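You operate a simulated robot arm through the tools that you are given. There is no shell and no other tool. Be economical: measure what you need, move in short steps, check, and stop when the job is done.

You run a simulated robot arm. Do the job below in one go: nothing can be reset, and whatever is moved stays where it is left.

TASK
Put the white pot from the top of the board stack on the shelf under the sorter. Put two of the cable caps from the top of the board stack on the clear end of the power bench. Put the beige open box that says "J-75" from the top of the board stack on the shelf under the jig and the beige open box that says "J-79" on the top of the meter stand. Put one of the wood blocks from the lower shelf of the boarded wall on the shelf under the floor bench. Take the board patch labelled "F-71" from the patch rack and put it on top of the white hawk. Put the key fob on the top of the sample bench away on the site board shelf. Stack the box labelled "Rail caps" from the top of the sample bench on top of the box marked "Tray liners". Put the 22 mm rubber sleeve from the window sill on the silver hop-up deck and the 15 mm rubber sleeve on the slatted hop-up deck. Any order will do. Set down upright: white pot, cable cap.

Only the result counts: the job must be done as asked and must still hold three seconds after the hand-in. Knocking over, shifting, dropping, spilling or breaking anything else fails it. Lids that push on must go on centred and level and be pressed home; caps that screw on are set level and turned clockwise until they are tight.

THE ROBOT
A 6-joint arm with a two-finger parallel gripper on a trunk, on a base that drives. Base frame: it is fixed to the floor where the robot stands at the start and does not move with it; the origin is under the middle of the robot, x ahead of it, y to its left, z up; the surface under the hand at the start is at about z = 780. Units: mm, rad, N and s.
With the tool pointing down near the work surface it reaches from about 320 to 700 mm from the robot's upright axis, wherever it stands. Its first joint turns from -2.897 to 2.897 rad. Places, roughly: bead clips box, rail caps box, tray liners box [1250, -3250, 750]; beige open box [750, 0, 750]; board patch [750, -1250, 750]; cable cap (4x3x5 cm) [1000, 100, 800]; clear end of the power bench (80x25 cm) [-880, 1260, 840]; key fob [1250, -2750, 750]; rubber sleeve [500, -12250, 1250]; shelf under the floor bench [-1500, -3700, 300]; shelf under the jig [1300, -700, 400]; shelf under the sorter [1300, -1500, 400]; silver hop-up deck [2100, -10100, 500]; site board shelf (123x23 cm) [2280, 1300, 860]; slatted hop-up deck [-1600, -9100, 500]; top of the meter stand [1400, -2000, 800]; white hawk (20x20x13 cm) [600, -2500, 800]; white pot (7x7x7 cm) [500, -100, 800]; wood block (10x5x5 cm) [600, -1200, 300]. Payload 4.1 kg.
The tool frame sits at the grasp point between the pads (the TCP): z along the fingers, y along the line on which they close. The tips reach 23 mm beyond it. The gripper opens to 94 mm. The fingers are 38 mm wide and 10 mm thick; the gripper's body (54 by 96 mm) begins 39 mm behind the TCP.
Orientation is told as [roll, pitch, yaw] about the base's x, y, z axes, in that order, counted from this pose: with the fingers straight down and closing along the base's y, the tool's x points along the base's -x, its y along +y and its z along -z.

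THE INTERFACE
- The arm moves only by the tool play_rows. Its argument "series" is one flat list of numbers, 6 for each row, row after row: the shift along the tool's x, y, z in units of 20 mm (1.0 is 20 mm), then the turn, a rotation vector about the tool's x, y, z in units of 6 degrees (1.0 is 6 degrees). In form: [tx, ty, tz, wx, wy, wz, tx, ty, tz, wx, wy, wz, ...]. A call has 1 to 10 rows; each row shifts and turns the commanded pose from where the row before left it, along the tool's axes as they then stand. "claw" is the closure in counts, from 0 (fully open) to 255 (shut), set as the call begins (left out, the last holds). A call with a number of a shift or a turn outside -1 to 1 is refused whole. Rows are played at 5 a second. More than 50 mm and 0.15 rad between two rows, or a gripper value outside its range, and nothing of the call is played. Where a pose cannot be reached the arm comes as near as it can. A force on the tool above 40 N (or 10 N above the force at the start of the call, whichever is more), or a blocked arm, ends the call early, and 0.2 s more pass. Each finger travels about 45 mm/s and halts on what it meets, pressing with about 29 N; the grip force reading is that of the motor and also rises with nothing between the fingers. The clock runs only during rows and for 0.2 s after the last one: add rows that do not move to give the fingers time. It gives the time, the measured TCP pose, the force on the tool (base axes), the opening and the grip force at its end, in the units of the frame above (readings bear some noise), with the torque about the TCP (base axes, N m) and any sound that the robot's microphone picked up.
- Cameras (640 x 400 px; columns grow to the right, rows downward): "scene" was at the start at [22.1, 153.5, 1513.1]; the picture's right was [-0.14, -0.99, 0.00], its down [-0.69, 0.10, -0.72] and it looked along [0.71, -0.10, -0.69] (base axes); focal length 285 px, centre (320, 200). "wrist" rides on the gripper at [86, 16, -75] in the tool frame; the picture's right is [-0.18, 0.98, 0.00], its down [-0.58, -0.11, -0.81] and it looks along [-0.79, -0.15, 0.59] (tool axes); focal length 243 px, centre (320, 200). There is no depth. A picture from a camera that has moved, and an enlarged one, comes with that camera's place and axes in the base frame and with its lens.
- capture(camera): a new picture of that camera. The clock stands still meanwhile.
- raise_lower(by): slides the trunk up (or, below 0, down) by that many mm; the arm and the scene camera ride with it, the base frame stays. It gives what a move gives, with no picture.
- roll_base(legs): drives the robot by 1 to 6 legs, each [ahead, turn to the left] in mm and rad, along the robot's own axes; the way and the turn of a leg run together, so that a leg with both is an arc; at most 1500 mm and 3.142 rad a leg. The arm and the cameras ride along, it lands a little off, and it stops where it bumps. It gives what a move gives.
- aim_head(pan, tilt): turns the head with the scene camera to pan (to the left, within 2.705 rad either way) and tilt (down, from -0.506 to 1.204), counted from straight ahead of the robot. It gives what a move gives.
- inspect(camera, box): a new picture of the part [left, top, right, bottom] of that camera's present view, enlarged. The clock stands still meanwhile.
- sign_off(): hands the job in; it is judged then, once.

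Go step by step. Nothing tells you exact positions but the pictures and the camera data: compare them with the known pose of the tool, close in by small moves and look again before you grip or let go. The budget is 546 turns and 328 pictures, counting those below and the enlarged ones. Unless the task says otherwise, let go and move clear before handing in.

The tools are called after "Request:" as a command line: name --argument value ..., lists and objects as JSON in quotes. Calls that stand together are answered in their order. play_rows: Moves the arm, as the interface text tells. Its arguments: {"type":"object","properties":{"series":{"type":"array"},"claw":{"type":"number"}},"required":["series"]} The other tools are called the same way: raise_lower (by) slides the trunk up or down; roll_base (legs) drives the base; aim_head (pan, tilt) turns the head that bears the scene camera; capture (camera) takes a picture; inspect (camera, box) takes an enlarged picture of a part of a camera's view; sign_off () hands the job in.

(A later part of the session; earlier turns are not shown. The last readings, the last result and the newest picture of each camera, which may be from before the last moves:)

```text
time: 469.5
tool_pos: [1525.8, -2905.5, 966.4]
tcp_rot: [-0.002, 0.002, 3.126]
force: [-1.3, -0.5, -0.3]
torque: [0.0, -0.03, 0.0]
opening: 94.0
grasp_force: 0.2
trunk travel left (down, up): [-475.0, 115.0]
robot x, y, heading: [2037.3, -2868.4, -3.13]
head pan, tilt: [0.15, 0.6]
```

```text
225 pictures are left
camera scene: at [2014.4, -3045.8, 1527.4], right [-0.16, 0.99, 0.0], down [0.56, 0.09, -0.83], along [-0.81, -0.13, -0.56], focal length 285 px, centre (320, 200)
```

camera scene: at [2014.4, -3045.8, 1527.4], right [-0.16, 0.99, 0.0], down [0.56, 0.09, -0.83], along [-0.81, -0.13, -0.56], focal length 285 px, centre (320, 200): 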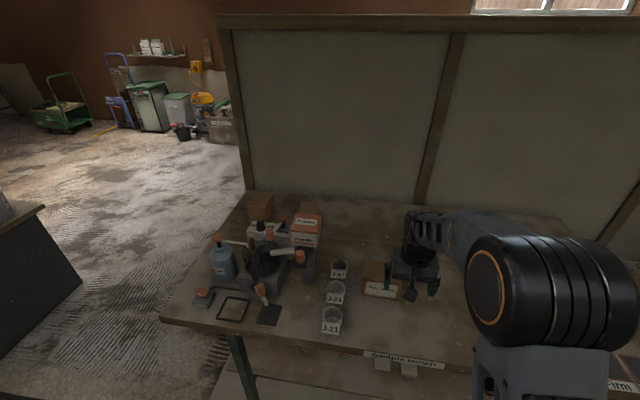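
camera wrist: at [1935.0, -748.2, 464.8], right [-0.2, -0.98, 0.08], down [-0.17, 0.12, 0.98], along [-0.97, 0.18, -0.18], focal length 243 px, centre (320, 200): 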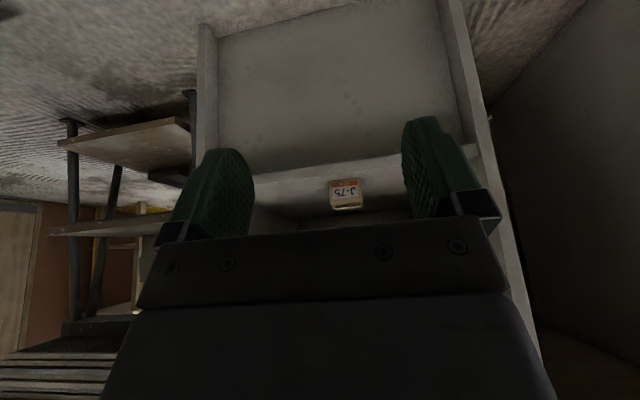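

Request:
inspect --camera "scene" --box '[200, 180, 440, 340]'

Request:
capture --camera "wrist"

```text
2.50 times, centred on (320, 260) of scene
camera zoom: at [2014.4, -3045.8, 1527.4], right [-0.16, 0.99, 0.0], down [0.56, 0.09, -0.83], along [-0.81, -0.13, -0.56], focal length 713 px, centre (320, 50)
```

zoom: 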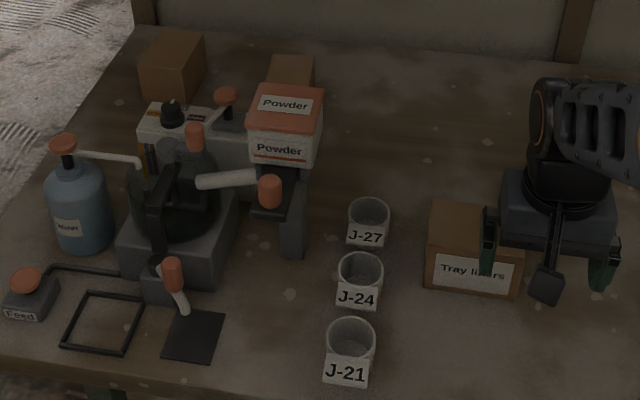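

```text
223 pictures are left
camera wrist: at [1613.6, -2922.6, 1040.3], right [-0.2, -0.98, 0.0], down [-0.58, 0.12, 0.81], along [-0.79, 0.16, -0.59], focal length 243 px, centre (320, 200)
```

wrist: 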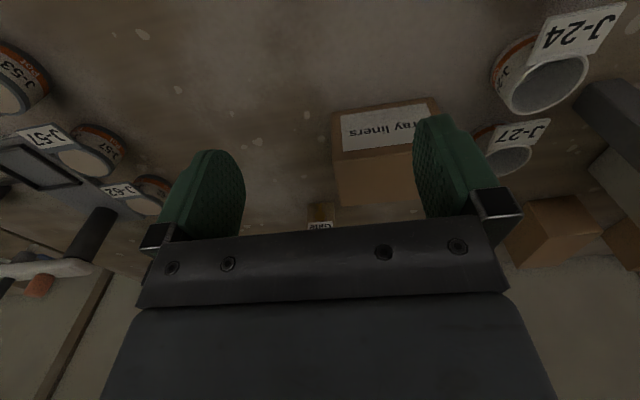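

Fob ("Gate") is at about (1277,-2857). Advance the base a little and reach over it.

Request:
roll_base --legs '[[70, 0]]'

Request:
play_rows --series '[-1, -0.5, 0, 0, 0, 0, -1, -0.5, 0, 0, 0, 0, -1, -0.5, 0, 0, 0, 0, -1, -0.5, 0, 0, 0, 0, -1, -0.5, 0, 0, 0, 0]'

Request:
capture --camera "wrist"

Request:
inspect --camera "scene" --box '[340, 150, 500, 300]'

```text
time: 470.6
tool_pos: [1455.8, -2907.9, 965.0]
tcp_rot: [-0.003, 0.001, 3.127]
force: [0.0, 0.0, 0.3]
torque: [-0.01, -0.01, -0.02]
opening: 94.1
grasp_force: 0.1
trunk travel left (down, up): [-475.0, 115.0]
robot x, y, heading: [1968.7, -2863.5, -3.127]
head pan, tilt: [0.15, 0.6]
```

```text
time: 471.8
tool_pos: [1357.5, -2856.3, 962.8]
tcp_rot: [-0.001, 0.0, 3.129]
force: [-0.1, 0.5, -0.8]
torque: [0.01, 0.02, 0.0]
opening: 94.3
grasp_force: 0.0
trunk travel left (down, up): [-475.0, 115.0]
robot x, y, heading: [1970.7, -2864.5, -3.126]
head pan, tilt: [0.15, 0.6]
```

```text
222 pictures are left
camera wrist: at [1443.9, -2872.9, 1037.6], right [-0.2, -0.98, 0.0], down [-0.58, 0.12, 0.81], along [-0.79, 0.16, -0.59], focal length 243 px, centre (320, 200)
```

wrist: 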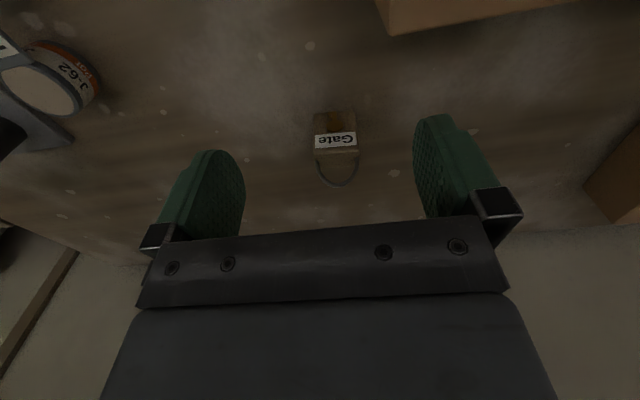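

```text
2.67 times, centred on (420, 225) of scene
camera zoom: at [1943.7, -3046.9, 1527.4], right [-0.17, 0.99, 0.0], down [0.56, 0.09, -0.83], along [-0.81, -0.14, -0.56], focal length 761 px, centre (53, 133)
```

zoom: 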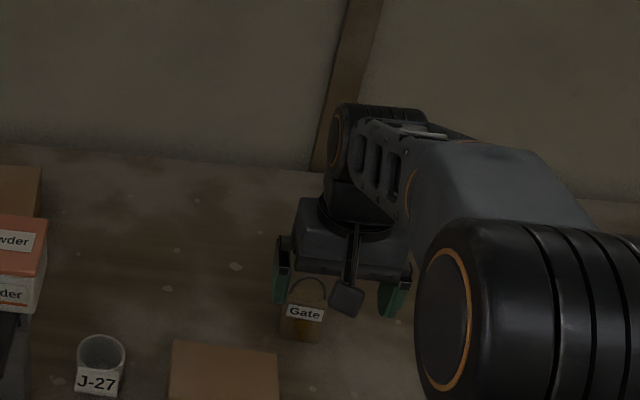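

Request:
play_rows --series '[-0.8, 0, 0.5, 0, 0, 0, -0.8, 0, 0.5, 0, 0, 0, -0.8, 0, 0.5, 0, 0, 0, -0.8, 0, 0, 0, 0, 0]'

Request:
inspect --camera "wrist" --box '[220, 20, 420, 220]'

```text
time: 472.8
tool_pos: [1290.6, -2854.6, 935.3]
tcp_rot: [-0.001, -0.001, 3.128]
force: [0.3, 0.1, -0.1]
torque: [-0.02, 0.01, 0.0]
opening: 94.0
grasp_force: 0.1
trunk travel left (down, up): [-475.0, 115.0]
robot x, y, heading: [1969.1, -2863.3, -3.126]
head pan, tilt: [0.15, 0.6]
```

```text
2.00 times, centred on (320, 120) of wrist
camera zoom: at [1378.7, -2871.7, 1009.9], right [-0.2, -0.98, 0.0], down [-0.58, 0.12, 0.81], along [-0.79, 0.16, -0.59], focal length 485 px, centre (320, 360)
```

zoom: 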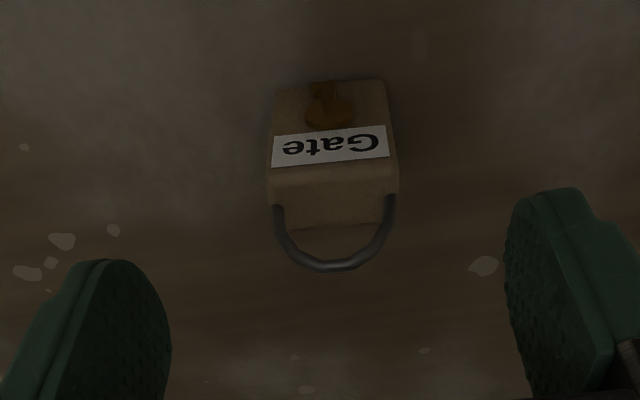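

Fob: 42×20×70 mm block with ring up to z≈897. I'll grip the block top with the ring between the fingers, TCP at z≈860.

Request:
play_rows --series '[-0.73, 0.1, 0, 0, 0, 0, 0, 0, 0.95, 0, 0, 0, 0, 0, 0.95, 0, 0, 0]'

Request:
capture --camera "wrist"

```text
time: 473.6
tool_pos: [1276.7, -2858.4, 895.5]
tcp_rot: [-0.002, 0.0, 3.127]
force: [-0.1, 0.7, -0.5]
torque: [-0.02, 0.02, 0.04]
opening: 94.4
grasp_force: 0.1
trunk travel left (down, up): [-475.0, 115.0]
robot x, y, heading: [1967.6, -2864.0, -3.128]
head pan, tilt: [0.15, 0.6]
```

```text
219 pictures are left
camera wrist: at [1364.8, -2875.2, 971.0], right [-0.2, -0.98, 0.0], down [-0.58, 0.12, 0.81], along [-0.79, 0.16, -0.59], focal length 243 px, centre (320, 200)
```

wrist: 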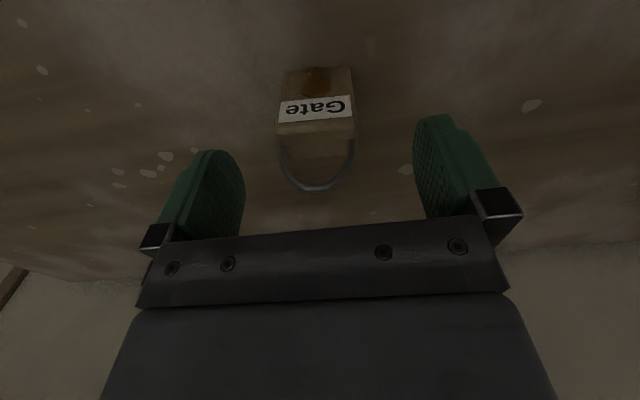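

Request:
play_rows --series '[0, -0.05, 0.74, 0, 0, 0, 0, 0, 0.74, 0, 0, 0]'

Request:
play_rows --series '[0, 0, 0, 0, 0, 0, 0, 0, 0, 0, 0, 0, 0, 0, 0, 0, 0, 0, 0, 0, 0, 0, 0, 0, 0, 0, 0, 0, 0, 0]' --claw 255

Request:
play_rows --series '[0, 0, -0.5, 0, 0, 0, 0, 0, -0.5, 0, 0, 0]'

Request:
capture --camera "wrist"

```text
time: 474.2
tool_pos: [1278.0, -2856.3, 867.7]
tcp_rot: [-0.002, 0.0, 3.127]
force: [0.9, 0.0, -0.2]
torque: [0.01, 0.03, -0.02]
opening: 94.3
grasp_force: 0.0
trunk travel left (down, up): [-475.0, 115.0]
robot x, y, heading: [1967.5, -2866.7, -3.126]
head pan, tilt: [0.15, 0.6]
```

```text
time: 475.4
tool_pos: [1276.4, -2856.8, 868.0]
tcp_rot: [-0.002, -0.001, 3.127]
force: [-0.2, -0.6, 1.4]
torque: [-0.03, -0.01, 0.03]
opening: 45.3
grasp_force: 29.5
trunk travel left (down, up): [-475.0, 115.0]
robot x, y, heading: [1968.1, -2865.8, -3.128]
head pan, tilt: [0.15, 0.6]
```

```text
time: 476.0
tool_pos: [1278.8, -2855.3, 887.1]
tcp_rot: [-0.001, 0.0, 3.128]
force: [0.6, -0.1, -1.2]
torque: [-0.02, 0.04, 0.01]
opening: 45.3
grasp_force: 28.7
trunk travel left (down, up): [-475.0, 115.0]
robot x, y, heading: [1965.5, -2865.5, -3.127]
head pan, tilt: [0.15, 0.6]
```

```text
218 pictures are left
camera wrist: at [1365.4, -2872.4, 962.8], right [-0.2, -0.98, 0.0], down [-0.58, 0.12, 0.81], along [-0.79, 0.16, -0.59], focal length 243 px, centre (320, 200)
```

wrist: 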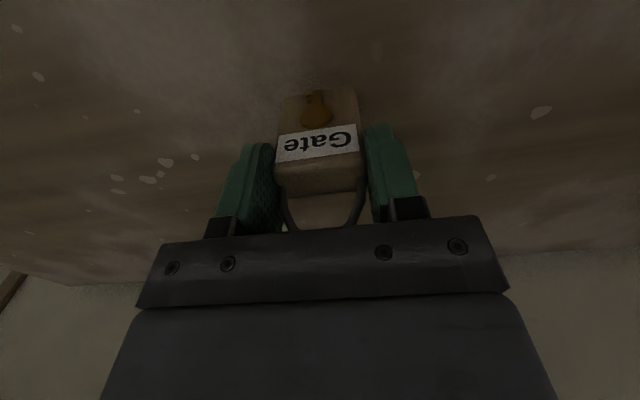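

Fob held. Lift, retract, and drive to the site board shelf.

Request:
play_rows --series '[0, 0, -1, 0, 0, 0, 0, 0, -1, 0, 0, 0, 0.5, 0, -1, 0, 0, 0, 1, 0, -1, 0, 0, 0, 1, 0, -1, 0, 0, 0, 1, 0, -1, 0, 0, 0, 1, 0, -1, 0, 0, 0, 1, 0, 0, 0, 0, 0, 1, 0, 0, 0, 0, 0, 1, 0, 0, 0, 0, 0]'

Request:
roll_base --legs '[[-370, 0], [0, -1.585], [1500, 0], [1500, 0]]'

```text
time: 478.2
tool_pos: [1430.0, -2857.0, 1027.8]
tcp_rot: [-0.003, -0.004, 3.127]
force: [0.5, -0.8, -0.8]
torque: [0.0, -0.01, 0.0]
opening: 45.4
grasp_force: 28.8
trunk travel left (down, up): [-475.0, 115.0]
robot x, y, heading: [1967.1, -2868.1, -3.127]
head pan, tilt: [0.15, 0.6]
```

```text
time: 498.4
tool_pos: [2309.4, 681.6, 1026.4]
tcp_rot: [-0.001, -0.001, 1.555]
force: [0.7, 0.0, -1.2]
torque: [0.01, 0.02, -0.02]
opening: 45.3
grasp_force: 29.0
trunk travel left (down, up): [-475.0, 115.0]
robot x, y, heading: [2302.2, 143.4, 1.588]
head pan, tilt: [0.15, 0.6]
```

Request:
roll_base --legs '[[0, 0.95], [700, 0], [0, -0.97]]'

Request:
aim_head --pan 0 --tilt 0.6

Request:
capture --camera "scene"

```text
time: 507.1
tool_pos: [1718.4, 1090.6, 1026.5]
tcp_rot: [-0.002, 0.0, 1.573]
force: [-0.9, 1.2, -0.8]
torque: [-0.05, -0.01, -0.02]
opening: 45.0
grasp_force: 28.8
trunk travel left (down, up): [-475.0, 115.0]
robot x, y, heading: [1715.9, 549.9, 1.603]
head pan, tilt: [0.15, 0.6]
```

```text
time: 507.8
tool_pos: [1719.3, 1089.8, 1026.1]
tcp_rot: [-0.002, 0.0, 1.571]
force: [0.4, 0.7, -1.6]
torque: [-0.02, 0.01, 0.0]
opening: 45.3
grasp_force: 29.1
trunk travel left (down, up): [-475.0, 115.0]
robot x, y, heading: [1719.8, 551.7, 1.602]
head pan, tilt: [0.0, 0.6]
```

```text
217 pictures are left
camera scene: at [1551.4, 573.8, 1527.4], right [1.0, 0.03, 0.0], down [0.02, -0.56, -0.83], along [-0.03, 0.82, -0.56], focal length 285 px, centre (320, 200)
```

scene: 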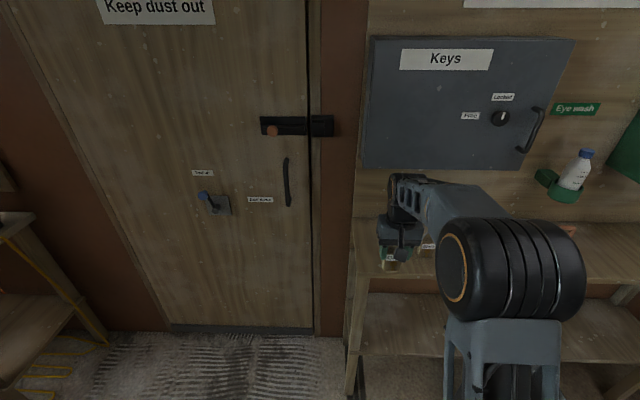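

Request:
capture --camera "wrist"

Request:
inspect --camera "scene" --box '[340, 150, 520, 310]'

```text
216 pictures are left
camera wrist: at [1703.2, 1004.5, 1101.5], right [-0.98, 0.18, 0.0], down [0.11, 0.58, 0.81], along [0.15, 0.79, -0.59], focal length 243 px, centre (320, 200)
```

wrist: 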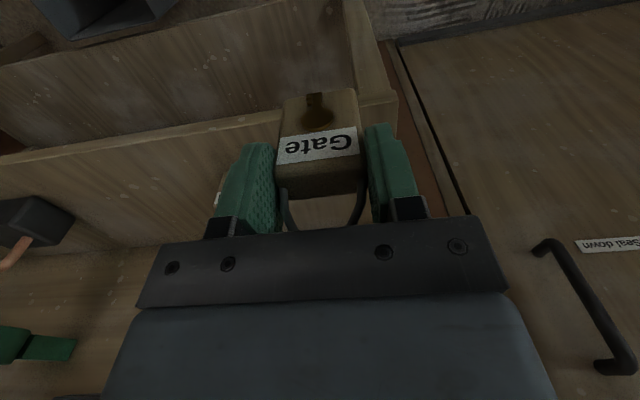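

```text
2.50 times, centred on (430, 230) of scene
camera zoom: at [1551.4, 573.8, 1527.4], right [1.0, 0.03, 0.0], down [0.02, -0.56, -0.83], along [-0.03, 0.82, -0.56], focal length 713 px, centre (45, 125)
```

zoom: 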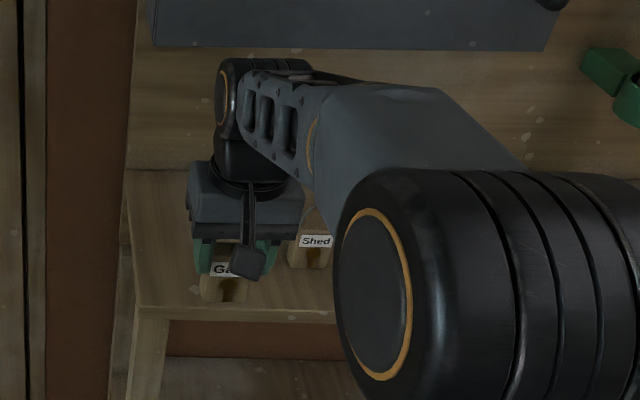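

The shelf top is at z≈860 with front edge y≈1155; another fob ("Shed") sits to the right. I place this one at about (1740,1205).

Request:
play_rows --series '[-0.96, -0.18, 0, 0, 0, 0, -0.96, -0.18, 0, 0, 0, 0, -0.96, -0.18, 0, 0, 0, 0, -0.96, -0.18, 0, 0, 0, 0, -0.96, -0.18, 0, 0, 0, 0, -0.96, -0.18, 0, 0, 0, 0, 0, 0, 0.95, 0, 0, 0, 0, 0, 0.95, 0, 0, 0, 0, 0, 0.95, 0, 0, 0]'

Request:
capture --camera "wrist"

Request:
inspect --camera "scene" --box '[340, 150, 520, 310]'

```text
time: 509.8
tool_pos: [1740.2, 1205.9, 969.6]
tcp_rot: [-0.002, 0.001, 1.573]
force: [0.3, 0.2, -0.7]
torque: [-0.04, -0.01, 0.0]
opening: 45.4
grasp_force: 28.9
trunk travel left (down, up): [-475.0, 115.0]
robot x, y, heading: [1719.1, 555.4, 1.6]
head pan, tilt: [0.0, 0.6]
```

```text
214 pictures are left
camera wrist: at [1724.7, 1119.7, 1044.5], right [-0.98, 0.18, 0.0], down [0.11, 0.58, 0.81], along [0.15, 0.79, -0.59], focal length 243 px, centre (320, 200)
```

wrist: 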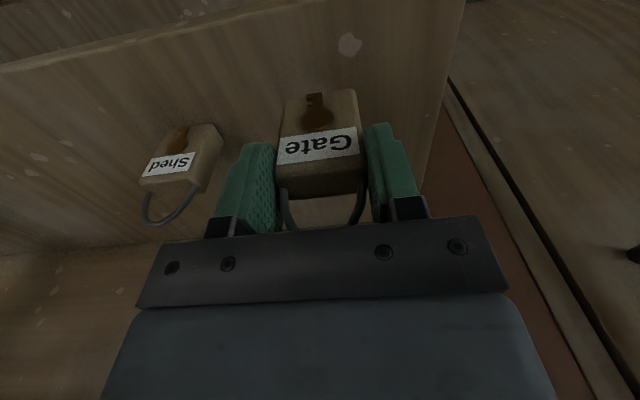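

```text
2.50 times, centred on (430, 230) of scene
camera zoom: at [1551.4, 574.0, 1527.4], right [1.0, 0.03, 0.0], down [0.02, -0.56, -0.82], along [-0.03, 0.82, -0.57], focal length 713 px, centre (45, 125)
```

zoom: 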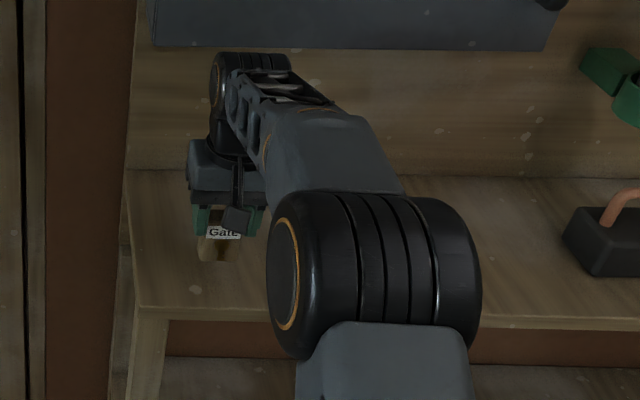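

Request:
play_rows --series '[0, 0, 0.8, 0, 0, 0, 0, 0, 0.7, 0, 0, 0, 0, 0, 0, 0, 0, 0]'

Request:
play_rows --series '[0, 0, 0.15, 0, 0, 0, 0, 0, 0, 0, 0, 0]'

Request:
inspect --camera "wrist" --box '[220, 40, 420, 220]'

```text
time: 510.6
tool_pos: [1739.8, 1204.2, 939.9]
tcp_rot: [-0.003, -0.001, 1.572]
force: [-0.1, 0.6, -0.1]
torque: [-0.01, 0.01, 0.02]
opening: 45.2
grasp_force: 28.8
trunk travel left (down, up): [-475.0, 115.0]
robot x, y, heading: [1716.9, 552.9, 1.605]
head pan, tilt: [0.0, 0.6]
```

```text
time: 511.2
tool_pos: [1739.6, 1204.3, 936.4]
tcp_rot: [-0.002, -0.001, 1.574]
force: [0.2, 0.0, 0.2]
torque: [-0.01, 0.02, -0.03]
opening: 45.2
grasp_force: 28.8
trunk travel left (down, up): [-475.0, 115.0]
robot x, y, heading: [1716.4, 548.7, 1.601]
head pan, tilt: [0.0, 0.6]
```

```text
2.22 times, centred on (320, 130) of wrist
camera zoom: at [1725.4, 1119.1, 1011.0], right [-0.98, 0.18, 0.0], down [0.11, 0.58, 0.81], along [0.15, 0.79, -0.59], focal length 539 px, centre (320, 356)
```

zoom: 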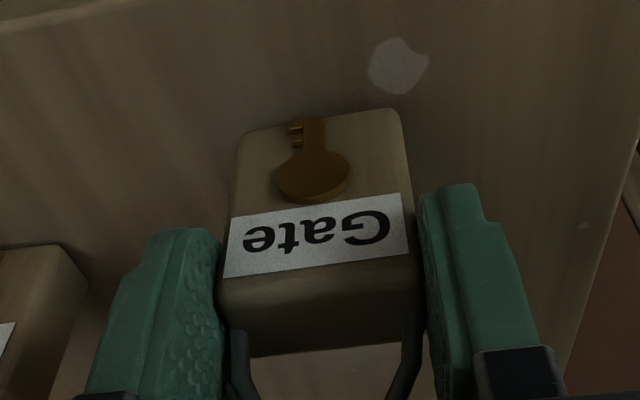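

Request:
play_rows --series '[0, 0, 0.1, 0, 0, 0, 0, 0, 0, 0, 0, 0]'

Request:
play_rows --series '[0, 0, 0.1, 0, 0, 0, 0, 0, 0, 0, 0, 0]'

Request:
play_rows --series '[0, 0, 0.08, 0, 0, 0, 0, 0, 0, 0, 0, 0]'

```text
time: 511.8
tool_pos: [1741.1, 1205.9, 934.3]
tcp_rot: [-0.002, 0.0, 1.574]
force: [-0.3, -0.3, 0.1]
torque: [0.01, 0.01, 0.0]
opening: 45.5
grasp_force: 28.9
trunk travel left (down, up): [-475.0, 115.0]
robot x, y, heading: [1718.3, 551.5, 1.602]
head pan, tilt: [0.0, 0.6]
```

```text
time: 512.4
tool_pos: [1741.6, 1206.0, 931.9]
tcp_rot: [-0.002, 0.0, 1.573]
force: [-0.1, 0.6, -0.1]
torque: [-0.02, 0.0, -0.01]
opening: 45.2
grasp_force: 29.2
trunk travel left (down, up): [-475.0, 115.0]
robot x, y, heading: [1715.3, 548.4, 1.602]
head pan, tilt: [0.0, 0.6]
```

```text
time: 513.0
tool_pos: [1740.6, 1204.5, 932.0]
tcp_rot: [-0.002, 0.0, 1.573]
force: [-0.3, 0.5, -0.8]
torque: [0.01, 0.01, -0.01]
opening: 45.4
grasp_force: 29.2
trunk travel left (down, up): [-475.0, 115.0]
robot x, y, heading: [1720.2, 551.5, 1.608]
head pan, tilt: [0.0, 0.6]
```

Request:
play_rows --series '[0, 0, 0.1, 0, 0, 0, 0, 0, 0, 0, 0, 0]'

Request:
play_rows --series '[0, 0, 0.08, 0, 0, 0, 0, 0, 0, 0, 0, 0]'

```text
time: 513.6
tool_pos: [1741.4, 1205.3, 929.8]
tcp_rot: [-0.002, 0.0, 1.573]
force: [0.4, 0.1, -0.7]
torque: [0.02, 0.02, 0.03]
opening: 45.2
grasp_force: 29.0
trunk travel left (down, up): [-475.0, 115.0]
robot x, y, heading: [1718.9, 552.1, 1.605]
head pan, tilt: [0.0, 0.6]
```

```text
time: 514.2
tool_pos: [1739.8, 1204.6, 928.1]
tcp_rot: [-0.001, -0.001, 1.572]
force: [0.3, 0.5, 1.5]
torque: [0.04, 0.0, -0.01]
opening: 45.2
grasp_force: 29.3
trunk travel left (down, up): [-475.0, 115.0]
robot x, y, heading: [1716.5, 547.5, 1.597]
head pan, tilt: [0.0, 0.6]
```

Request:
play_rows --series '[0, 0, 0.08, 0, 0, 0, 0, 0, 0, 0, 0, 0]'

Request:
play_rows --series '[0, 0, 0.06, 0, 0, 0, 0, 0, 0, 0, 0, 0]'

```text
time: 514.8
tool_pos: [1740.7, 1205.0, 927.7]
tcp_rot: [-0.001, -0.006, 1.573]
force: [0.8, 0.8, 15.8]
torque: [0.0, 0.04, 0.03]
opening: 45.7
grasp_force: 28.6
trunk travel left (down, up): [-475.0, 115.0]
robot x, y, heading: [1712.9, 552.3, 1.605]
head pan, tilt: [0.0, 0.6]
```

```text
time: 515.4
tool_pos: [1740.3, 1203.5, 926.9]
tcp_rot: [-0.001, -0.007, 1.574]
force: [1.2, 4.1, 25.8]
torque: [0.2, -0.02, 0.0]
opening: 45.9
grasp_force: 28.7
trunk travel left (down, up): [-475.0, 115.0]
robot x, y, heading: [1718.2, 550.2, 1.604]
head pan, tilt: [0.0, 0.6]
```

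Seated. Release, rise and check.

Request:
play_rows --series '[0, 0, -0.08, 0, 0, 0, 0, 0, 0, 0, 0, 0, 0, 0, 0, 0, 0, 0]' --claw 60

Request:
play_rows --series '[0, 0, -0.5, 0, 0, 0, 0, 0, -0.8, 0, 0, 0, 0, 0, -1, 0, 0, 0, 0, 0, -1, 0, 0, 0, 0, 0, -1, 0, 0, 0, 0, 0, -1, 0, 0, 0]'

Request:
capture --camera "wrist"

```text
time: 516.2
tool_pos: [1740.8, 1205.0, 925.7]
tcp_rot: [-0.001, 0.0, 1.574]
force: [0.6, 0.1, 1.1]
torque: [0.04, -0.01, -0.01]
opening: 71.7
grasp_force: 0.1
trunk travel left (down, up): [-475.0, 115.0]
robot x, y, heading: [1721.9, 549.0, 1.6]
head pan, tilt: [0.0, 0.6]
```

```text
time: 517.6
tool_pos: [1739.3, 1206.4, 1032.7]
tcp_rot: [0.0, -0.002, 1.572]
force: [-0.1, -0.1, 0.4]
torque: [-0.02, -0.01, -0.01]
opening: 71.7
grasp_force: 0.0
trunk travel left (down, up): [-475.0, 115.0]
robot x, y, heading: [1719.4, 549.2, 1.603]
head pan, tilt: [0.0, 0.6]
```

```text
211 pictures are left
camera wrist: at [1725.1, 1120.4, 1108.0], right [-0.98, 0.18, 0.0], down [0.11, 0.58, 0.81], along [0.15, 0.79, -0.59], focal length 243 px, centre (320, 200)
```

wrist: 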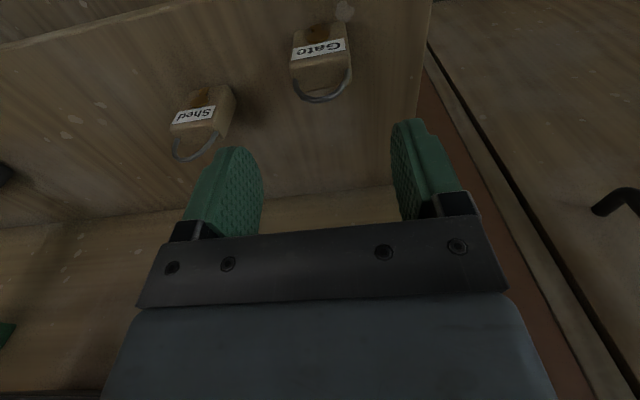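

The "Gate" fob is on the shelf. Next drive round to the front of the boarded wall for the patch and wood block.

Request:
play_rows --series '[1, 0, 0, 0, 0, 0, 1, 0, 0, 0, 0, 0, 1, 0, 0, 0, 0, 0, 1, 0, 0, 0, 0, 0, 1, 0, 0, 0, 0, 0, 1, 0, 0, 0, 0, 0, 1, 0, 0, 0, 0, 0, 1, 0, 0, 0, 0, 0]' --claw 0

Request:
roll_base --legs '[[0, 1.54], [1500, 0], [180, 0], [0, 1.57]]'

Request:
aim_head --pan 0.3 --tilt 0.5

Request:
capture --camera "scene"

```text
time: 519.4
tool_pos: [1741.1, 1045.3, 1032.6]
tcp_rot: [-0.002, 0.001, 1.572]
force: [-0.2, -0.7, 0.2]
torque: [-0.03, 0.02, -0.01]
opening: 94.1
grasp_force: 0.2
trunk travel left (down, up): [-475.0, 115.0]
robot x, y, heading: [1714.9, 552.3, 1.6]
head pan, tilt: [0.0, 0.6]
```

```text
time: 535.6
tool_pos: [3.7, 37.2, 1030.6]
tcp_rot: [-0.003, 0.0, -1.573]
force: [-1.3, -0.8, -0.6]
torque: [-0.01, -0.01, -0.01]
opening: 94.2
grasp_force: 0.0
trunk travel left (down, up): [-475.0, 115.0]
robot x, y, heading: [26.2, 531.3, -1.544]
head pan, tilt: [0.0, 0.6]
```

```text
time: 536.4
tool_pos: [4.0, 37.7, 1030.8]
tcp_rot: [-0.001, 0.001, -1.577]
force: [-0.5, 0.5, -0.2]
torque: [-0.03, 0.02, -0.01]
opening: 93.9
grasp_force: 0.2
trunk travel left (down, up): [-475.0, 115.0]
robot x, y, heading: [22.2, 529.9, -1.544]
head pan, tilt: [0.3, 0.499]
```

```text
210 pictures are left
camera scene: at [223.7, 508.8, 1536.5], right [-0.95, -0.32, 0.0], down [-0.15, 0.45, -0.88], along [0.28, -0.83, -0.48], focal length 285 px, centre (320, 200)
```

scene: 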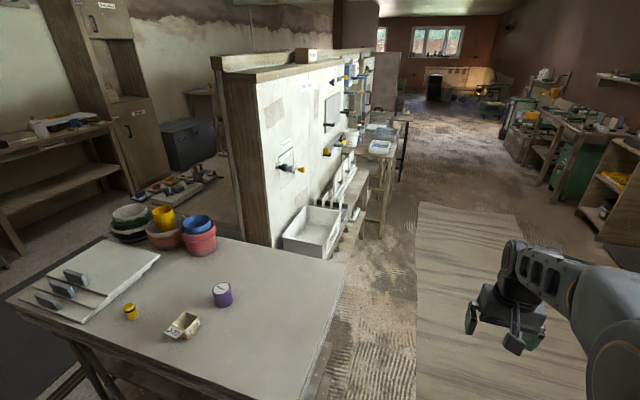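

Request:
roll_base --legs '[[0, -0.03], [1500, 0], [200, 0]]'

Request:
aim_head --pan 1.4 --tilt 0.6

Request:
capture --camera "scene"

```text
time: 545.4
tool_pos: [2.4, -1664.9, 1030.7]
tcp_rot: [-0.002, 0.001, -1.588]
force: [-0.7, -0.3, 0.4]
torque: [0.01, -0.03, -0.03]
opening: 93.9
grasp_force: 0.1
trunk travel left (down, up): [-475.0, 115.0]
robot x, y, heading: [35.7, -1172.3, -1.563]
head pan, tilt: [0.3, 0.499]
```

```text
time: 546.7
tool_pos: [3.4, -1664.5, 1031.2]
tcp_rot: [-0.003, -0.001, -1.589]
force: [0.0, 0.4, -0.8]
torque: [0.01, -0.01, 0.02]
opening: 93.8
grasp_force: 0.1
trunk travel left (down, up): [-475.0, 115.0]
robot x, y, heading: [35.1, -1170.5, -1.561]
head pan, tilt: [1.4, 0.6]
```

```text
209 pictures are left
camera scene: at [290.7, -1124.0, 1527.4], right [-0.16, -0.99, 0.0], down [-0.56, 0.09, -0.83], along [0.81, -0.13, -0.56], focal length 285 px, centre (320, 200)
```

scene: 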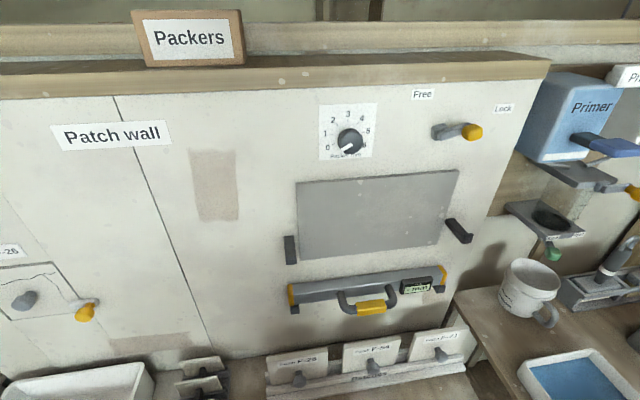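

Request:
aim_head --pan 1.4 --tilt 1.0

Request:
capture --camera "scene"

Request:
inspect --camera "scene" --box '[160, 100, 480, 300]'

```text
time: 547.6
tool_pos: [3.6, -1664.5, 1031.4]
tcp_rot: [-0.002, 0.002, -1.59]
force: [-1.1, -0.3, -0.3]
torque: [0.02, -0.01, 0.05]
opening: 93.7
grasp_force: 0.0
trunk travel left (down, up): [-475.0, 115.0]
robot x, y, heading: [38.2, -1171.0, -1.563]
head pan, tilt: [1.4, 1.0]
```

```text
208 pictures are left
camera scene: at [272.3, -1121.0, 1495.5], right [-0.16, -0.99, 0.0], down [-0.83, 0.13, -0.54], along [0.53, -0.09, -0.84], focal length 285 px, centre (320, 200)
```

scene: 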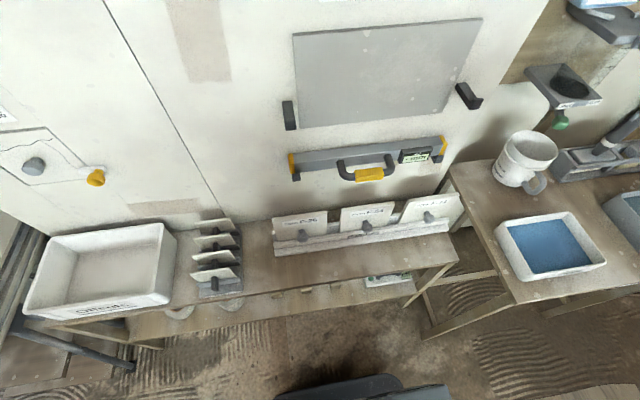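

```text
2.00 times, centred on (320, 200) of scene
camera zoom: at [272.3, -1121.0, 1495.5], right [-0.16, -0.99, 0.0], down [-0.83, 0.13, -0.54], along [0.53, -0.09, -0.84], focal length 571 px, centre (320, 200)
```

zoom: 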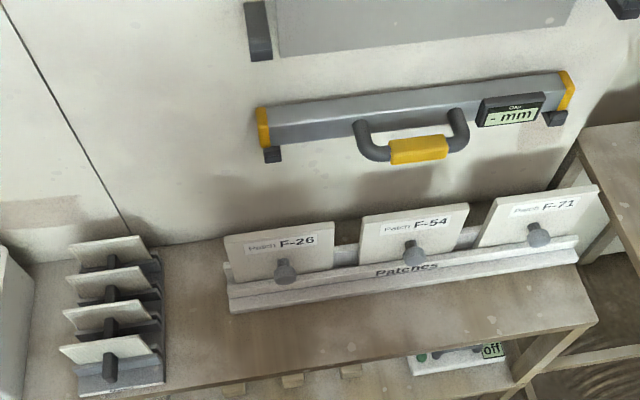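

Three patches with front knobs stand in the rack; F-71 is the right-most. I drive a bit further and face the wall.

Request:
roll_base --legs '[[270, 0], [0, 1.563]]'

Request:
aim_head --pan 0 --tilt 0.7

Request:
capture --camera "scene"

Request:
capture --camera "wrist"

```text
time: 553.3
tool_pos: [535.3, -1466.8, 1029.5]
tcp_rot: [-0.001, -0.001, 0.002]
force: [-0.1, -1.3, -0.4]
torque: [0.01, 0.03, -0.01]
opening: 94.0
grasp_force: 0.0
trunk travel left (down, up): [-475.0, 115.0]
robot x, y, heading: [42.4, -1442.6, 0.031]
head pan, tilt: [1.4, 1.0]
```

```text
time: 554.9
tool_pos: [534.4, -1466.8, 1030.4]
tcp_rot: [-0.002, 0.001, 0.002]
force: [-0.4, 0.0, -0.6]
torque: [0.04, 0.01, 0.02]
opening: 94.2
grasp_force: 0.1
trunk travel left (down, up): [-475.0, 115.0]
robot x, y, heading: [45.0, -1442.6, 0.034]
head pan, tilt: [0.0, 0.7]
```

```text
206 pictures are left
camera scene: at [61.5, -1277.1, 1518.8], right [0.03, -1.0, 0.0], down [-0.64, -0.02, -0.76], along [0.76, 0.02, -0.64], focal length 285 px, centre (320, 200)
```

scene: 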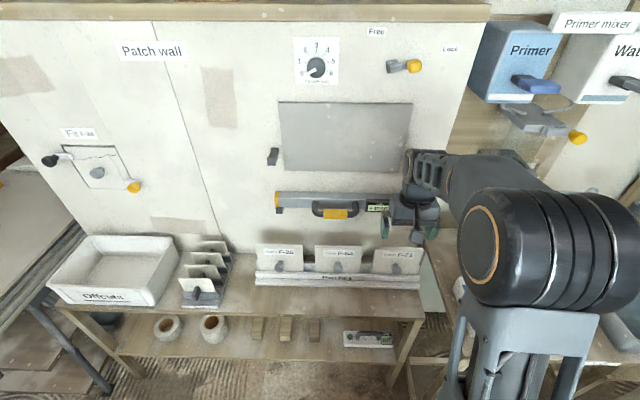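

```text
205 pictures are left
camera wrist: at [449.0, -1449.4, 1105.6], right [0.18, 0.98, 0.0], down [0.58, -0.11, 0.81], along [0.79, -0.15, -0.59], focal length 243 px, centre (320, 200)
```

wrist: 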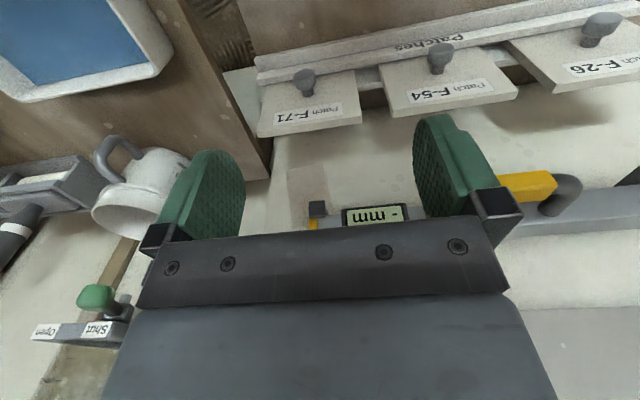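

Request:
inspect --camera "wrist" --box '[220, 20, 440, 160]'

Request:
inspect --camera "scene" --box '[240, 210, 440, 360]'

```text
2.86 times, centred on (330, 90) of wrist
camera zoom: at [449.0, -1449.4, 1105.6], right [0.18, 0.98, 0.0], down [0.58, -0.11, 0.81], along [0.79, -0.15, -0.59], focal length 693 px, centre (291, 514)
```

zoom: 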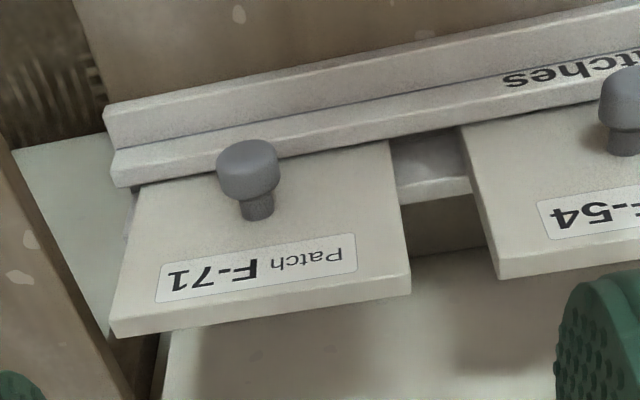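

```text
2.67 times, centred on (340, 285) of scene
camera zoom: at [61.5, -1277.1, 1518.8], right [0.03, -1.0, 0.0], down [-0.64, -0.02, -0.76], along [0.76, 0.02, -0.64], focal length 761 px, centre (267, -27)
```

zoom: 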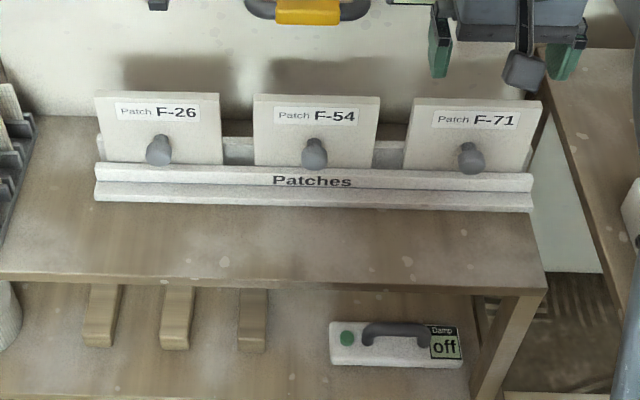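

F-71's knob is at about (615,-1503,775), the plate leaning back about 25°. I'll grip the knob with the tool tilted 50°, then later rotate to lay the plate flat. Position for it.

Request:
play_rows --series '[0.21, -0.225, 0.94, 0, 0, 0, 0.21, -0.225, 0.94, 0, 0, 0, 0.21, -0.225, 0.94, 0, 0, 0, 0.21, -0.225, 0.94, 0, 0, 0, 0.21, -0.225, 0.94, 0, 0, 0, 0.21, -0.225, 0.94, 0, 0, 0, 0.21, -0.225, 0.94, 0, 0, 0, 0.21, -0.225, 0.94, 0, 0, 0]'

Request:
play_rows --series '[0, 0, 0, 0, -0.93, 0, 0, 0, 0, 0, -0.93, 0, 0, 0, 0, 0, -0.93, 0, 0, 0, 0, 0, -0.93, 0, 0, 0, 0, 0, -0.93, 0, 0, 0, 0, 0, -0.93, 0, 0, 0, 0, 0, -0.93, 0, 0, 0, 0, 0, -0.93, 0, 0, 0, 0, 0, -0.93, 0]'

Request:
capture --camera "wrist"

Request:
capture --camera "scene"

```text
time: 556.7
tool_pos: [501.8, -1500.7, 879.6]
tcp_rot: [-0.003, 0.0, 0.002]
force: [-0.5, -0.2, -0.3]
torque: [0.0, 0.01, 0.04]
opening: 93.9
grasp_force: 0.2
trunk travel left (down, up): [-475.0, 115.0]
robot x, y, heading: [43.9, -1445.1, 0.029]
head pan, tilt: [0.0, 0.7]
```

```text
time: 558.7
tool_pos: [500.4, -1497.8, 880.7]
tcp_rot: [0.039, -0.761, -0.011]
force: [0.4, 0.5, -0.4]
torque: [0.02, -0.02, 0.0]
opening: 94.1
grasp_force: 0.0
out of reach, approached as far as the arm can: row 5, 6
trunk travel left (down, up): [-475.0, 115.0]
robot x, y, heading: [37.0, -1444.2, 0.032]
head pan, tilt: [0.0, 0.7]
```

```text
202 pictures are left
camera wrist: at [387.7, -1482.9, 875.4], right [0.12, 0.98, 0.15], down [-0.13, -0.14, 0.98], along [0.98, -0.14, 0.11], focal length 243 px, centre (320, 200)
```

wrist: 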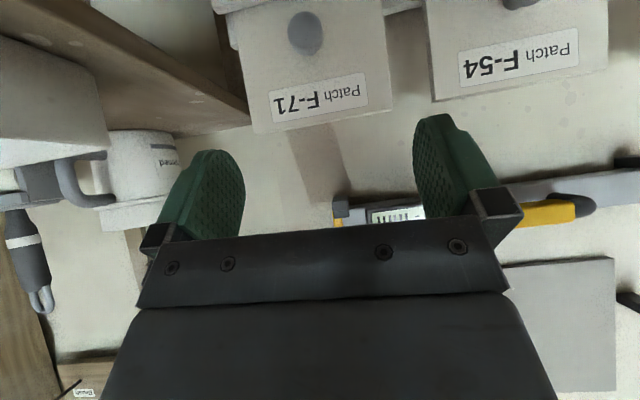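

```text
201 pictures are left
camera scene: at [61.4, -1277.2, 1518.8], right [0.03, -1.0, 0.0], down [-0.64, -0.02, -0.76], along [0.76, 0.02, -0.64], focal length 285 px, centre (320, 200)
```

scene: 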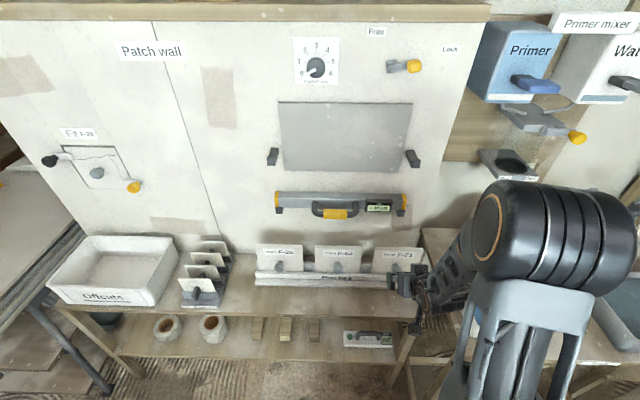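

Re-triangulated: knob (632,-1508,746), plate nearly vertical (~5° lean). So I need a near-horizontal approach with the camera on top: roll the tool 180° about its axis.

Request:
play_rows --series '[0, 0, 0, 0, 0, 1, 0, 0, 0, 0, 0, 1, 0, 0, 0, 0, 0, 1, 0, 0, 0, 0, 0, 1, 0, 0, 0, 0, 0, 1, 0, 0, 0, 0, 0, 1, 0, 0, 0, 0, 0, 1, 0, 0, 0, 0, 0, 1, 0, 0, 0, 0, 0, 1, 0, 0, 0, 0, 0, 1]'

Request:
play_rows --series '[0, 0, 0, 0, 0, 1, 0, 0, 0, 0, 0, 1, 0, 0, 0, 0, 0, 1, 0, 0, 0, 0, 0, 1, 0, 0, 0, 0, 0, 1, 0, 0, 0, 0, 0, 1, 0, 0, 0, 0, 0, 1, 0, 0, 0, 0, 0, 1, 0, 0, 0, 0, 0, 1, 0, 0, 0, 0, 0, 1]'

Request:
play_rows --series '[0, 0, 0, 0, 0, 1, 0, 0, 0, 0, 0, 1, 0, 0, 0, 0, 0, 1, 0, 0, 0, 0, 0, 1, 0, 0, 0, 0, 0, 1, 0, 0, 0, 0, 0, 1, 0, 0, 0, 0, 0, 1, 0, 0, 0, 0, 0, 1, 0, 0, 0, 0, 0, 1, 0, 0, 0, 0, 0, 1]'

Request:
capture --camera "wrist"

```text
time: 560.9
tool_pos: [502.0, -1496.8, 879.0]
tcp_rot: [0.701, -0.325, -1.164]
force: [0.3, 0.1, -0.4]
torque: [0.02, 0.02, 0.01]
opening: 93.8
grasp_force: 0.1
trunk travel left (down, up): [-475.0, 115.0]
robot x, y, heading: [43.7, -1444.3, 0.03]
head pan, tilt: [0.0, 0.7]
```

```text
time: 563.1
tool_pos: [500.8, -1498.0, 880.6]
tcp_rot: [0.677, 0.379, -1.958]
force: [-0.5, -0.2, 0.5]
torque: [0.04, 0.01, 0.04]
opening: 94.0
grasp_force: 0.0
trunk travel left (down, up): [-475.0, 115.0]
robot x, y, heading: [37.4, -1446.0, 0.032]
head pan, tilt: [0.0, 0.7]
```

```text
time: 565.3
tool_pos: [501.5, -1499.2, 879.9]
tcp_rot: [-0.04, 0.761, 3.126]
force: [0.3, 0.2, -0.1]
torque: [0.06, -0.03, -0.01]
opening: 94.2
grasp_force: 0.0
trunk travel left (down, up): [-475.0, 115.0]
robot x, y, heading: [40.0, -1446.3, 0.033]
head pan, tilt: [0.0, 0.7]
```

```text
200 pictures are left
camera wrist: at [513.9, -1517.5, 992.8], right [-0.12, -0.98, -0.16], down [-0.98, 0.09, 0.19], along [-0.17, 0.17, -0.97], focal length 243 px, centre (320, 200)
```

wrist: 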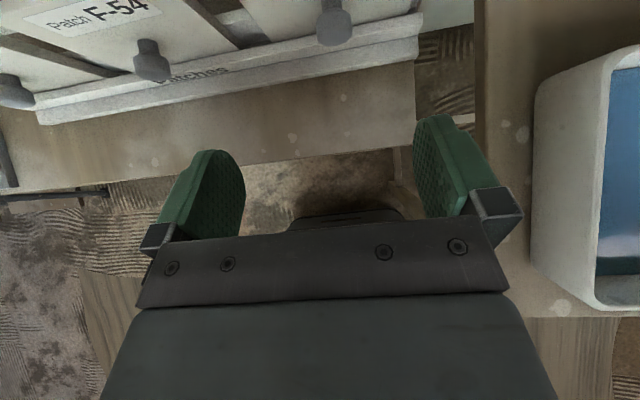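

Knob confirmed near (634,-1506,746). Tilt to near-horizontal and come level with it.

Request:
play_rows --series '[0, 0, 0, -0.19, 0.94, 0, 0, 0, 0, -0.19, 0.94, 0, 0, 0, 0, 0, 0.94, 0, 0, 0, 0, 0, 0.94, 0, 0, 0, 0, 0, 0.94, 0, 0, 0, 0, 0, 0.94, 0, 0, 0, 0, 0, 0.94, 0]'

Request:
capture --camera "wrist"

```text
time: 566.9
tool_pos: [499.0, -1509.5, 881.1]
tcp_rot: [-0.019, 1.448, 3.113]
force: [-0.3, -0.5, -0.9]
torque: [-0.04, 0.03, 0.01]
opening: 94.1
grasp_force: 0.0
out of reach, approached as far as the arm can: row 2, 3
trunk travel left (down, up): [-475.0, 115.0]
robot x, y, heading: [38.2, -1438.9, 0.033]
head pan, tilt: [0.0, 0.7]
```

```text
199 pictures are left
camera wrist: at [435.9, -1525.3, 976.5], right [-0.03, -0.98, -0.18], down [-0.87, 0.12, -0.48], along [0.49, 0.15, -0.86], focal length 243 px, centre (320, 200)
```

wrist: 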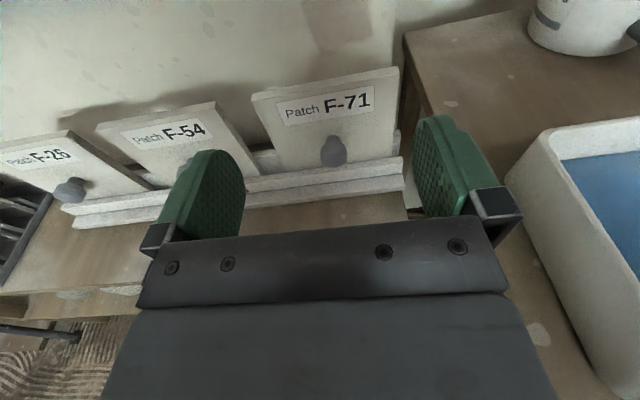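

Request:
play_rows --series '[-0.915, -0.03, -0.02, 0, 0, 0, -0.915, -0.03, -0.02, 0, 0, 0, -0.915, -0.03, -0.02, 0, 0, 0, -0.915, -0.03, -0.02, 0, 0, 0, -0.915, -0.03, -0.02, 0, 0, 0, -0.915, -0.03, -0.02, 0, 0, 0, -0.915, -0.03, -0.02, 0, 0, 0]'

Request:
capture --camera "wrist"

```text
time: 568.5
tool_pos: [480.6, -1503.3, 754.7]
tcp_rot: [-0.017, 1.449, 3.115]
force: [0.9, 0.4, 0.4]
torque: [-0.02, -0.01, 0.03]
opening: 93.7
grasp_force: 0.0
trunk travel left (down, up): [-475.0, 115.0]
robot x, y, heading: [45.5, -1445.6, 0.03]
head pan, tilt: [0.0, 0.7]
```

```text
198 pictures are left
camera wrist: at [417.2, -1518.2, 850.1], right [-0.03, -0.98, -0.18], down [-0.87, 0.12, -0.48], along [0.49, 0.14, -0.86], focal length 243 px, centre (320, 200)
```

wrist: 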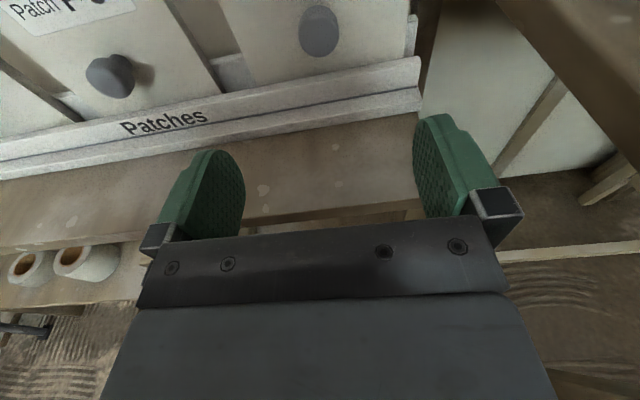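

Request:
play_rows --series '[0.11, 0.03, 1, 0, 0, 0, 0.11, 0.03, 1, 0, 0, 0, 0.11, 0.03, 1, 0, 0, 0, 0.11, 0.03, 1, 0, 0, 0, 0.11, 0.03, 1, 0, 0, 0]'

Request:
capture --camera "wrist"

Request:
inspect --camera "scene" --box '[340, 220, 480, 320]'

```text
time: 569.7
tool_pos: [575.3, -1532.6, 753.0]
tcp_rot: [-0.026, 1.446, 3.107]
force: [-0.4, 0.0, -0.4]
torque: [0.02, -0.01, -0.01]
opening: 94.1
grasp_force: 0.1
out of reach, approached as far as the arm can: row 1, 2, 3, 4, 5
trunk travel left (down, up): [-475.0, 115.0]
robot x, y, heading: [38.0, -1443.2, 0.029]
head pan, tilt: [0.0, 0.7]
```

```text
197 pictures are left
camera wrist: at [512.0, -1547.5, 848.5], right [-0.03, -0.98, -0.19], down [-0.87, 0.12, -0.48], along [0.49, 0.15, -0.86], focal length 243 px, centre (320, 200)
```

wrist: 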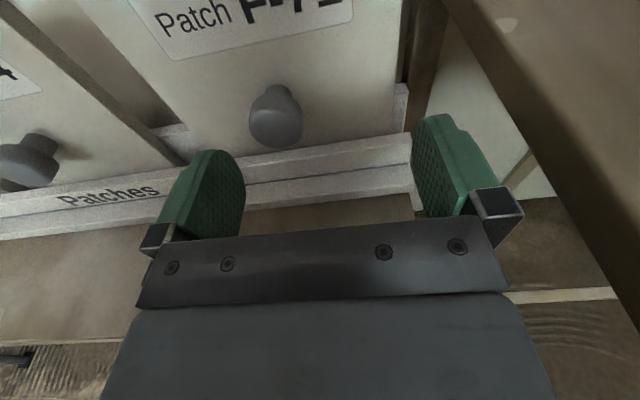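

```text
4.00 times, centred on (410, 270) of scene
camera zoom: at [61.5, -1277.2, 1518.8], right [0.03, -1.0, 0.0], down [-0.64, -0.02, -0.76], along [0.76, 0.02, -0.64], focal length 1142 px, centre (-40, -80)
```

zoom: 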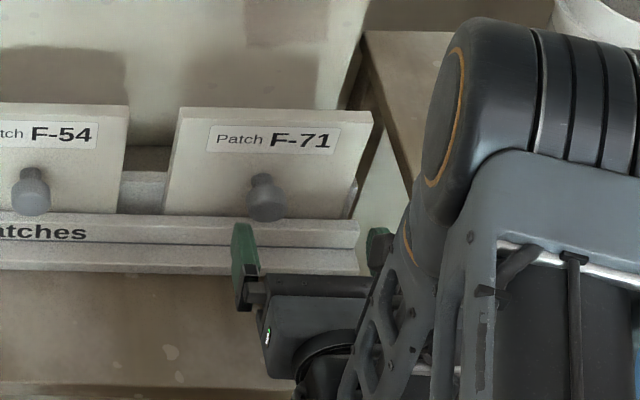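

The arm keeps meeting a wrist-singular line here. Back off, raise the trunk to change the arm's posture, and bring the tool back down.

Request:
play_rows --series '[0, 0, -1, 0, 0, 0, 0, 0, -1, 0, 0, 0, 0, 0, -1, 0, 0, 0, 0, 0, -1, 0, 0, 0]'

Request:
raise_lower --by 110

Request:
play_rows --series '[-0.9, -0.2, 0.1, 0, 0, 0, -0.9, -0.2, 0.1, 0, 0, 0, -0.9, -0.2, 0.1, 0, 0, 0, -0.9, -0.2, 0.1, 0, 0, 0, -0.9, -0.2, 0.1, 0, 0, 0, -0.9, -0.2, 0.1, 0, 0, 0]'

```text
time: 570.7
tool_pos: [492.8, -1529.7, 763.1]
tcp_rot: [-0.017, 1.446, 3.11]
force: [-0.1, -0.1, -1.1]
torque: [0.02, -0.03, -0.01]
opening: 93.9
grasp_force: 0.0
trunk travel left (down, up): [-475.0, 115.0]
robot x, y, heading: [37.8, -1445.0, 0.031]
head pan, tilt: [0.0, 0.7]
```

```text
time: 572.1
tool_pos: [492.3, -1529.2, 872.7]
tcp_rot: [-0.018, 1.445, 3.111]
force: [-0.3, 0.4, -0.3]
torque: [0.0, 0.01, -0.01]
opening: 93.8
grasp_force: 0.2
trunk travel left (down, up): [-585.0, 5.0]
robot x, y, heading: [43.0, -1445.8, 0.031]
head pan, tilt: [0.0, 0.7]
```

```text
time: 573.5
tool_pos: [492.1, -1505.7, 766.7]
tcp_rot: [-0.022, 1.449, 3.109]
force: [0.3, 0.1, -0.3]
torque: [0.01, -0.01, -0.01]
opening: 94.0
grasp_force: 0.1
trunk travel left (down, up): [-585.0, 5.0]
robot x, y, heading: [41.8, -1444.1, 0.034]
head pan, tilt: [0.0, 0.7]
```

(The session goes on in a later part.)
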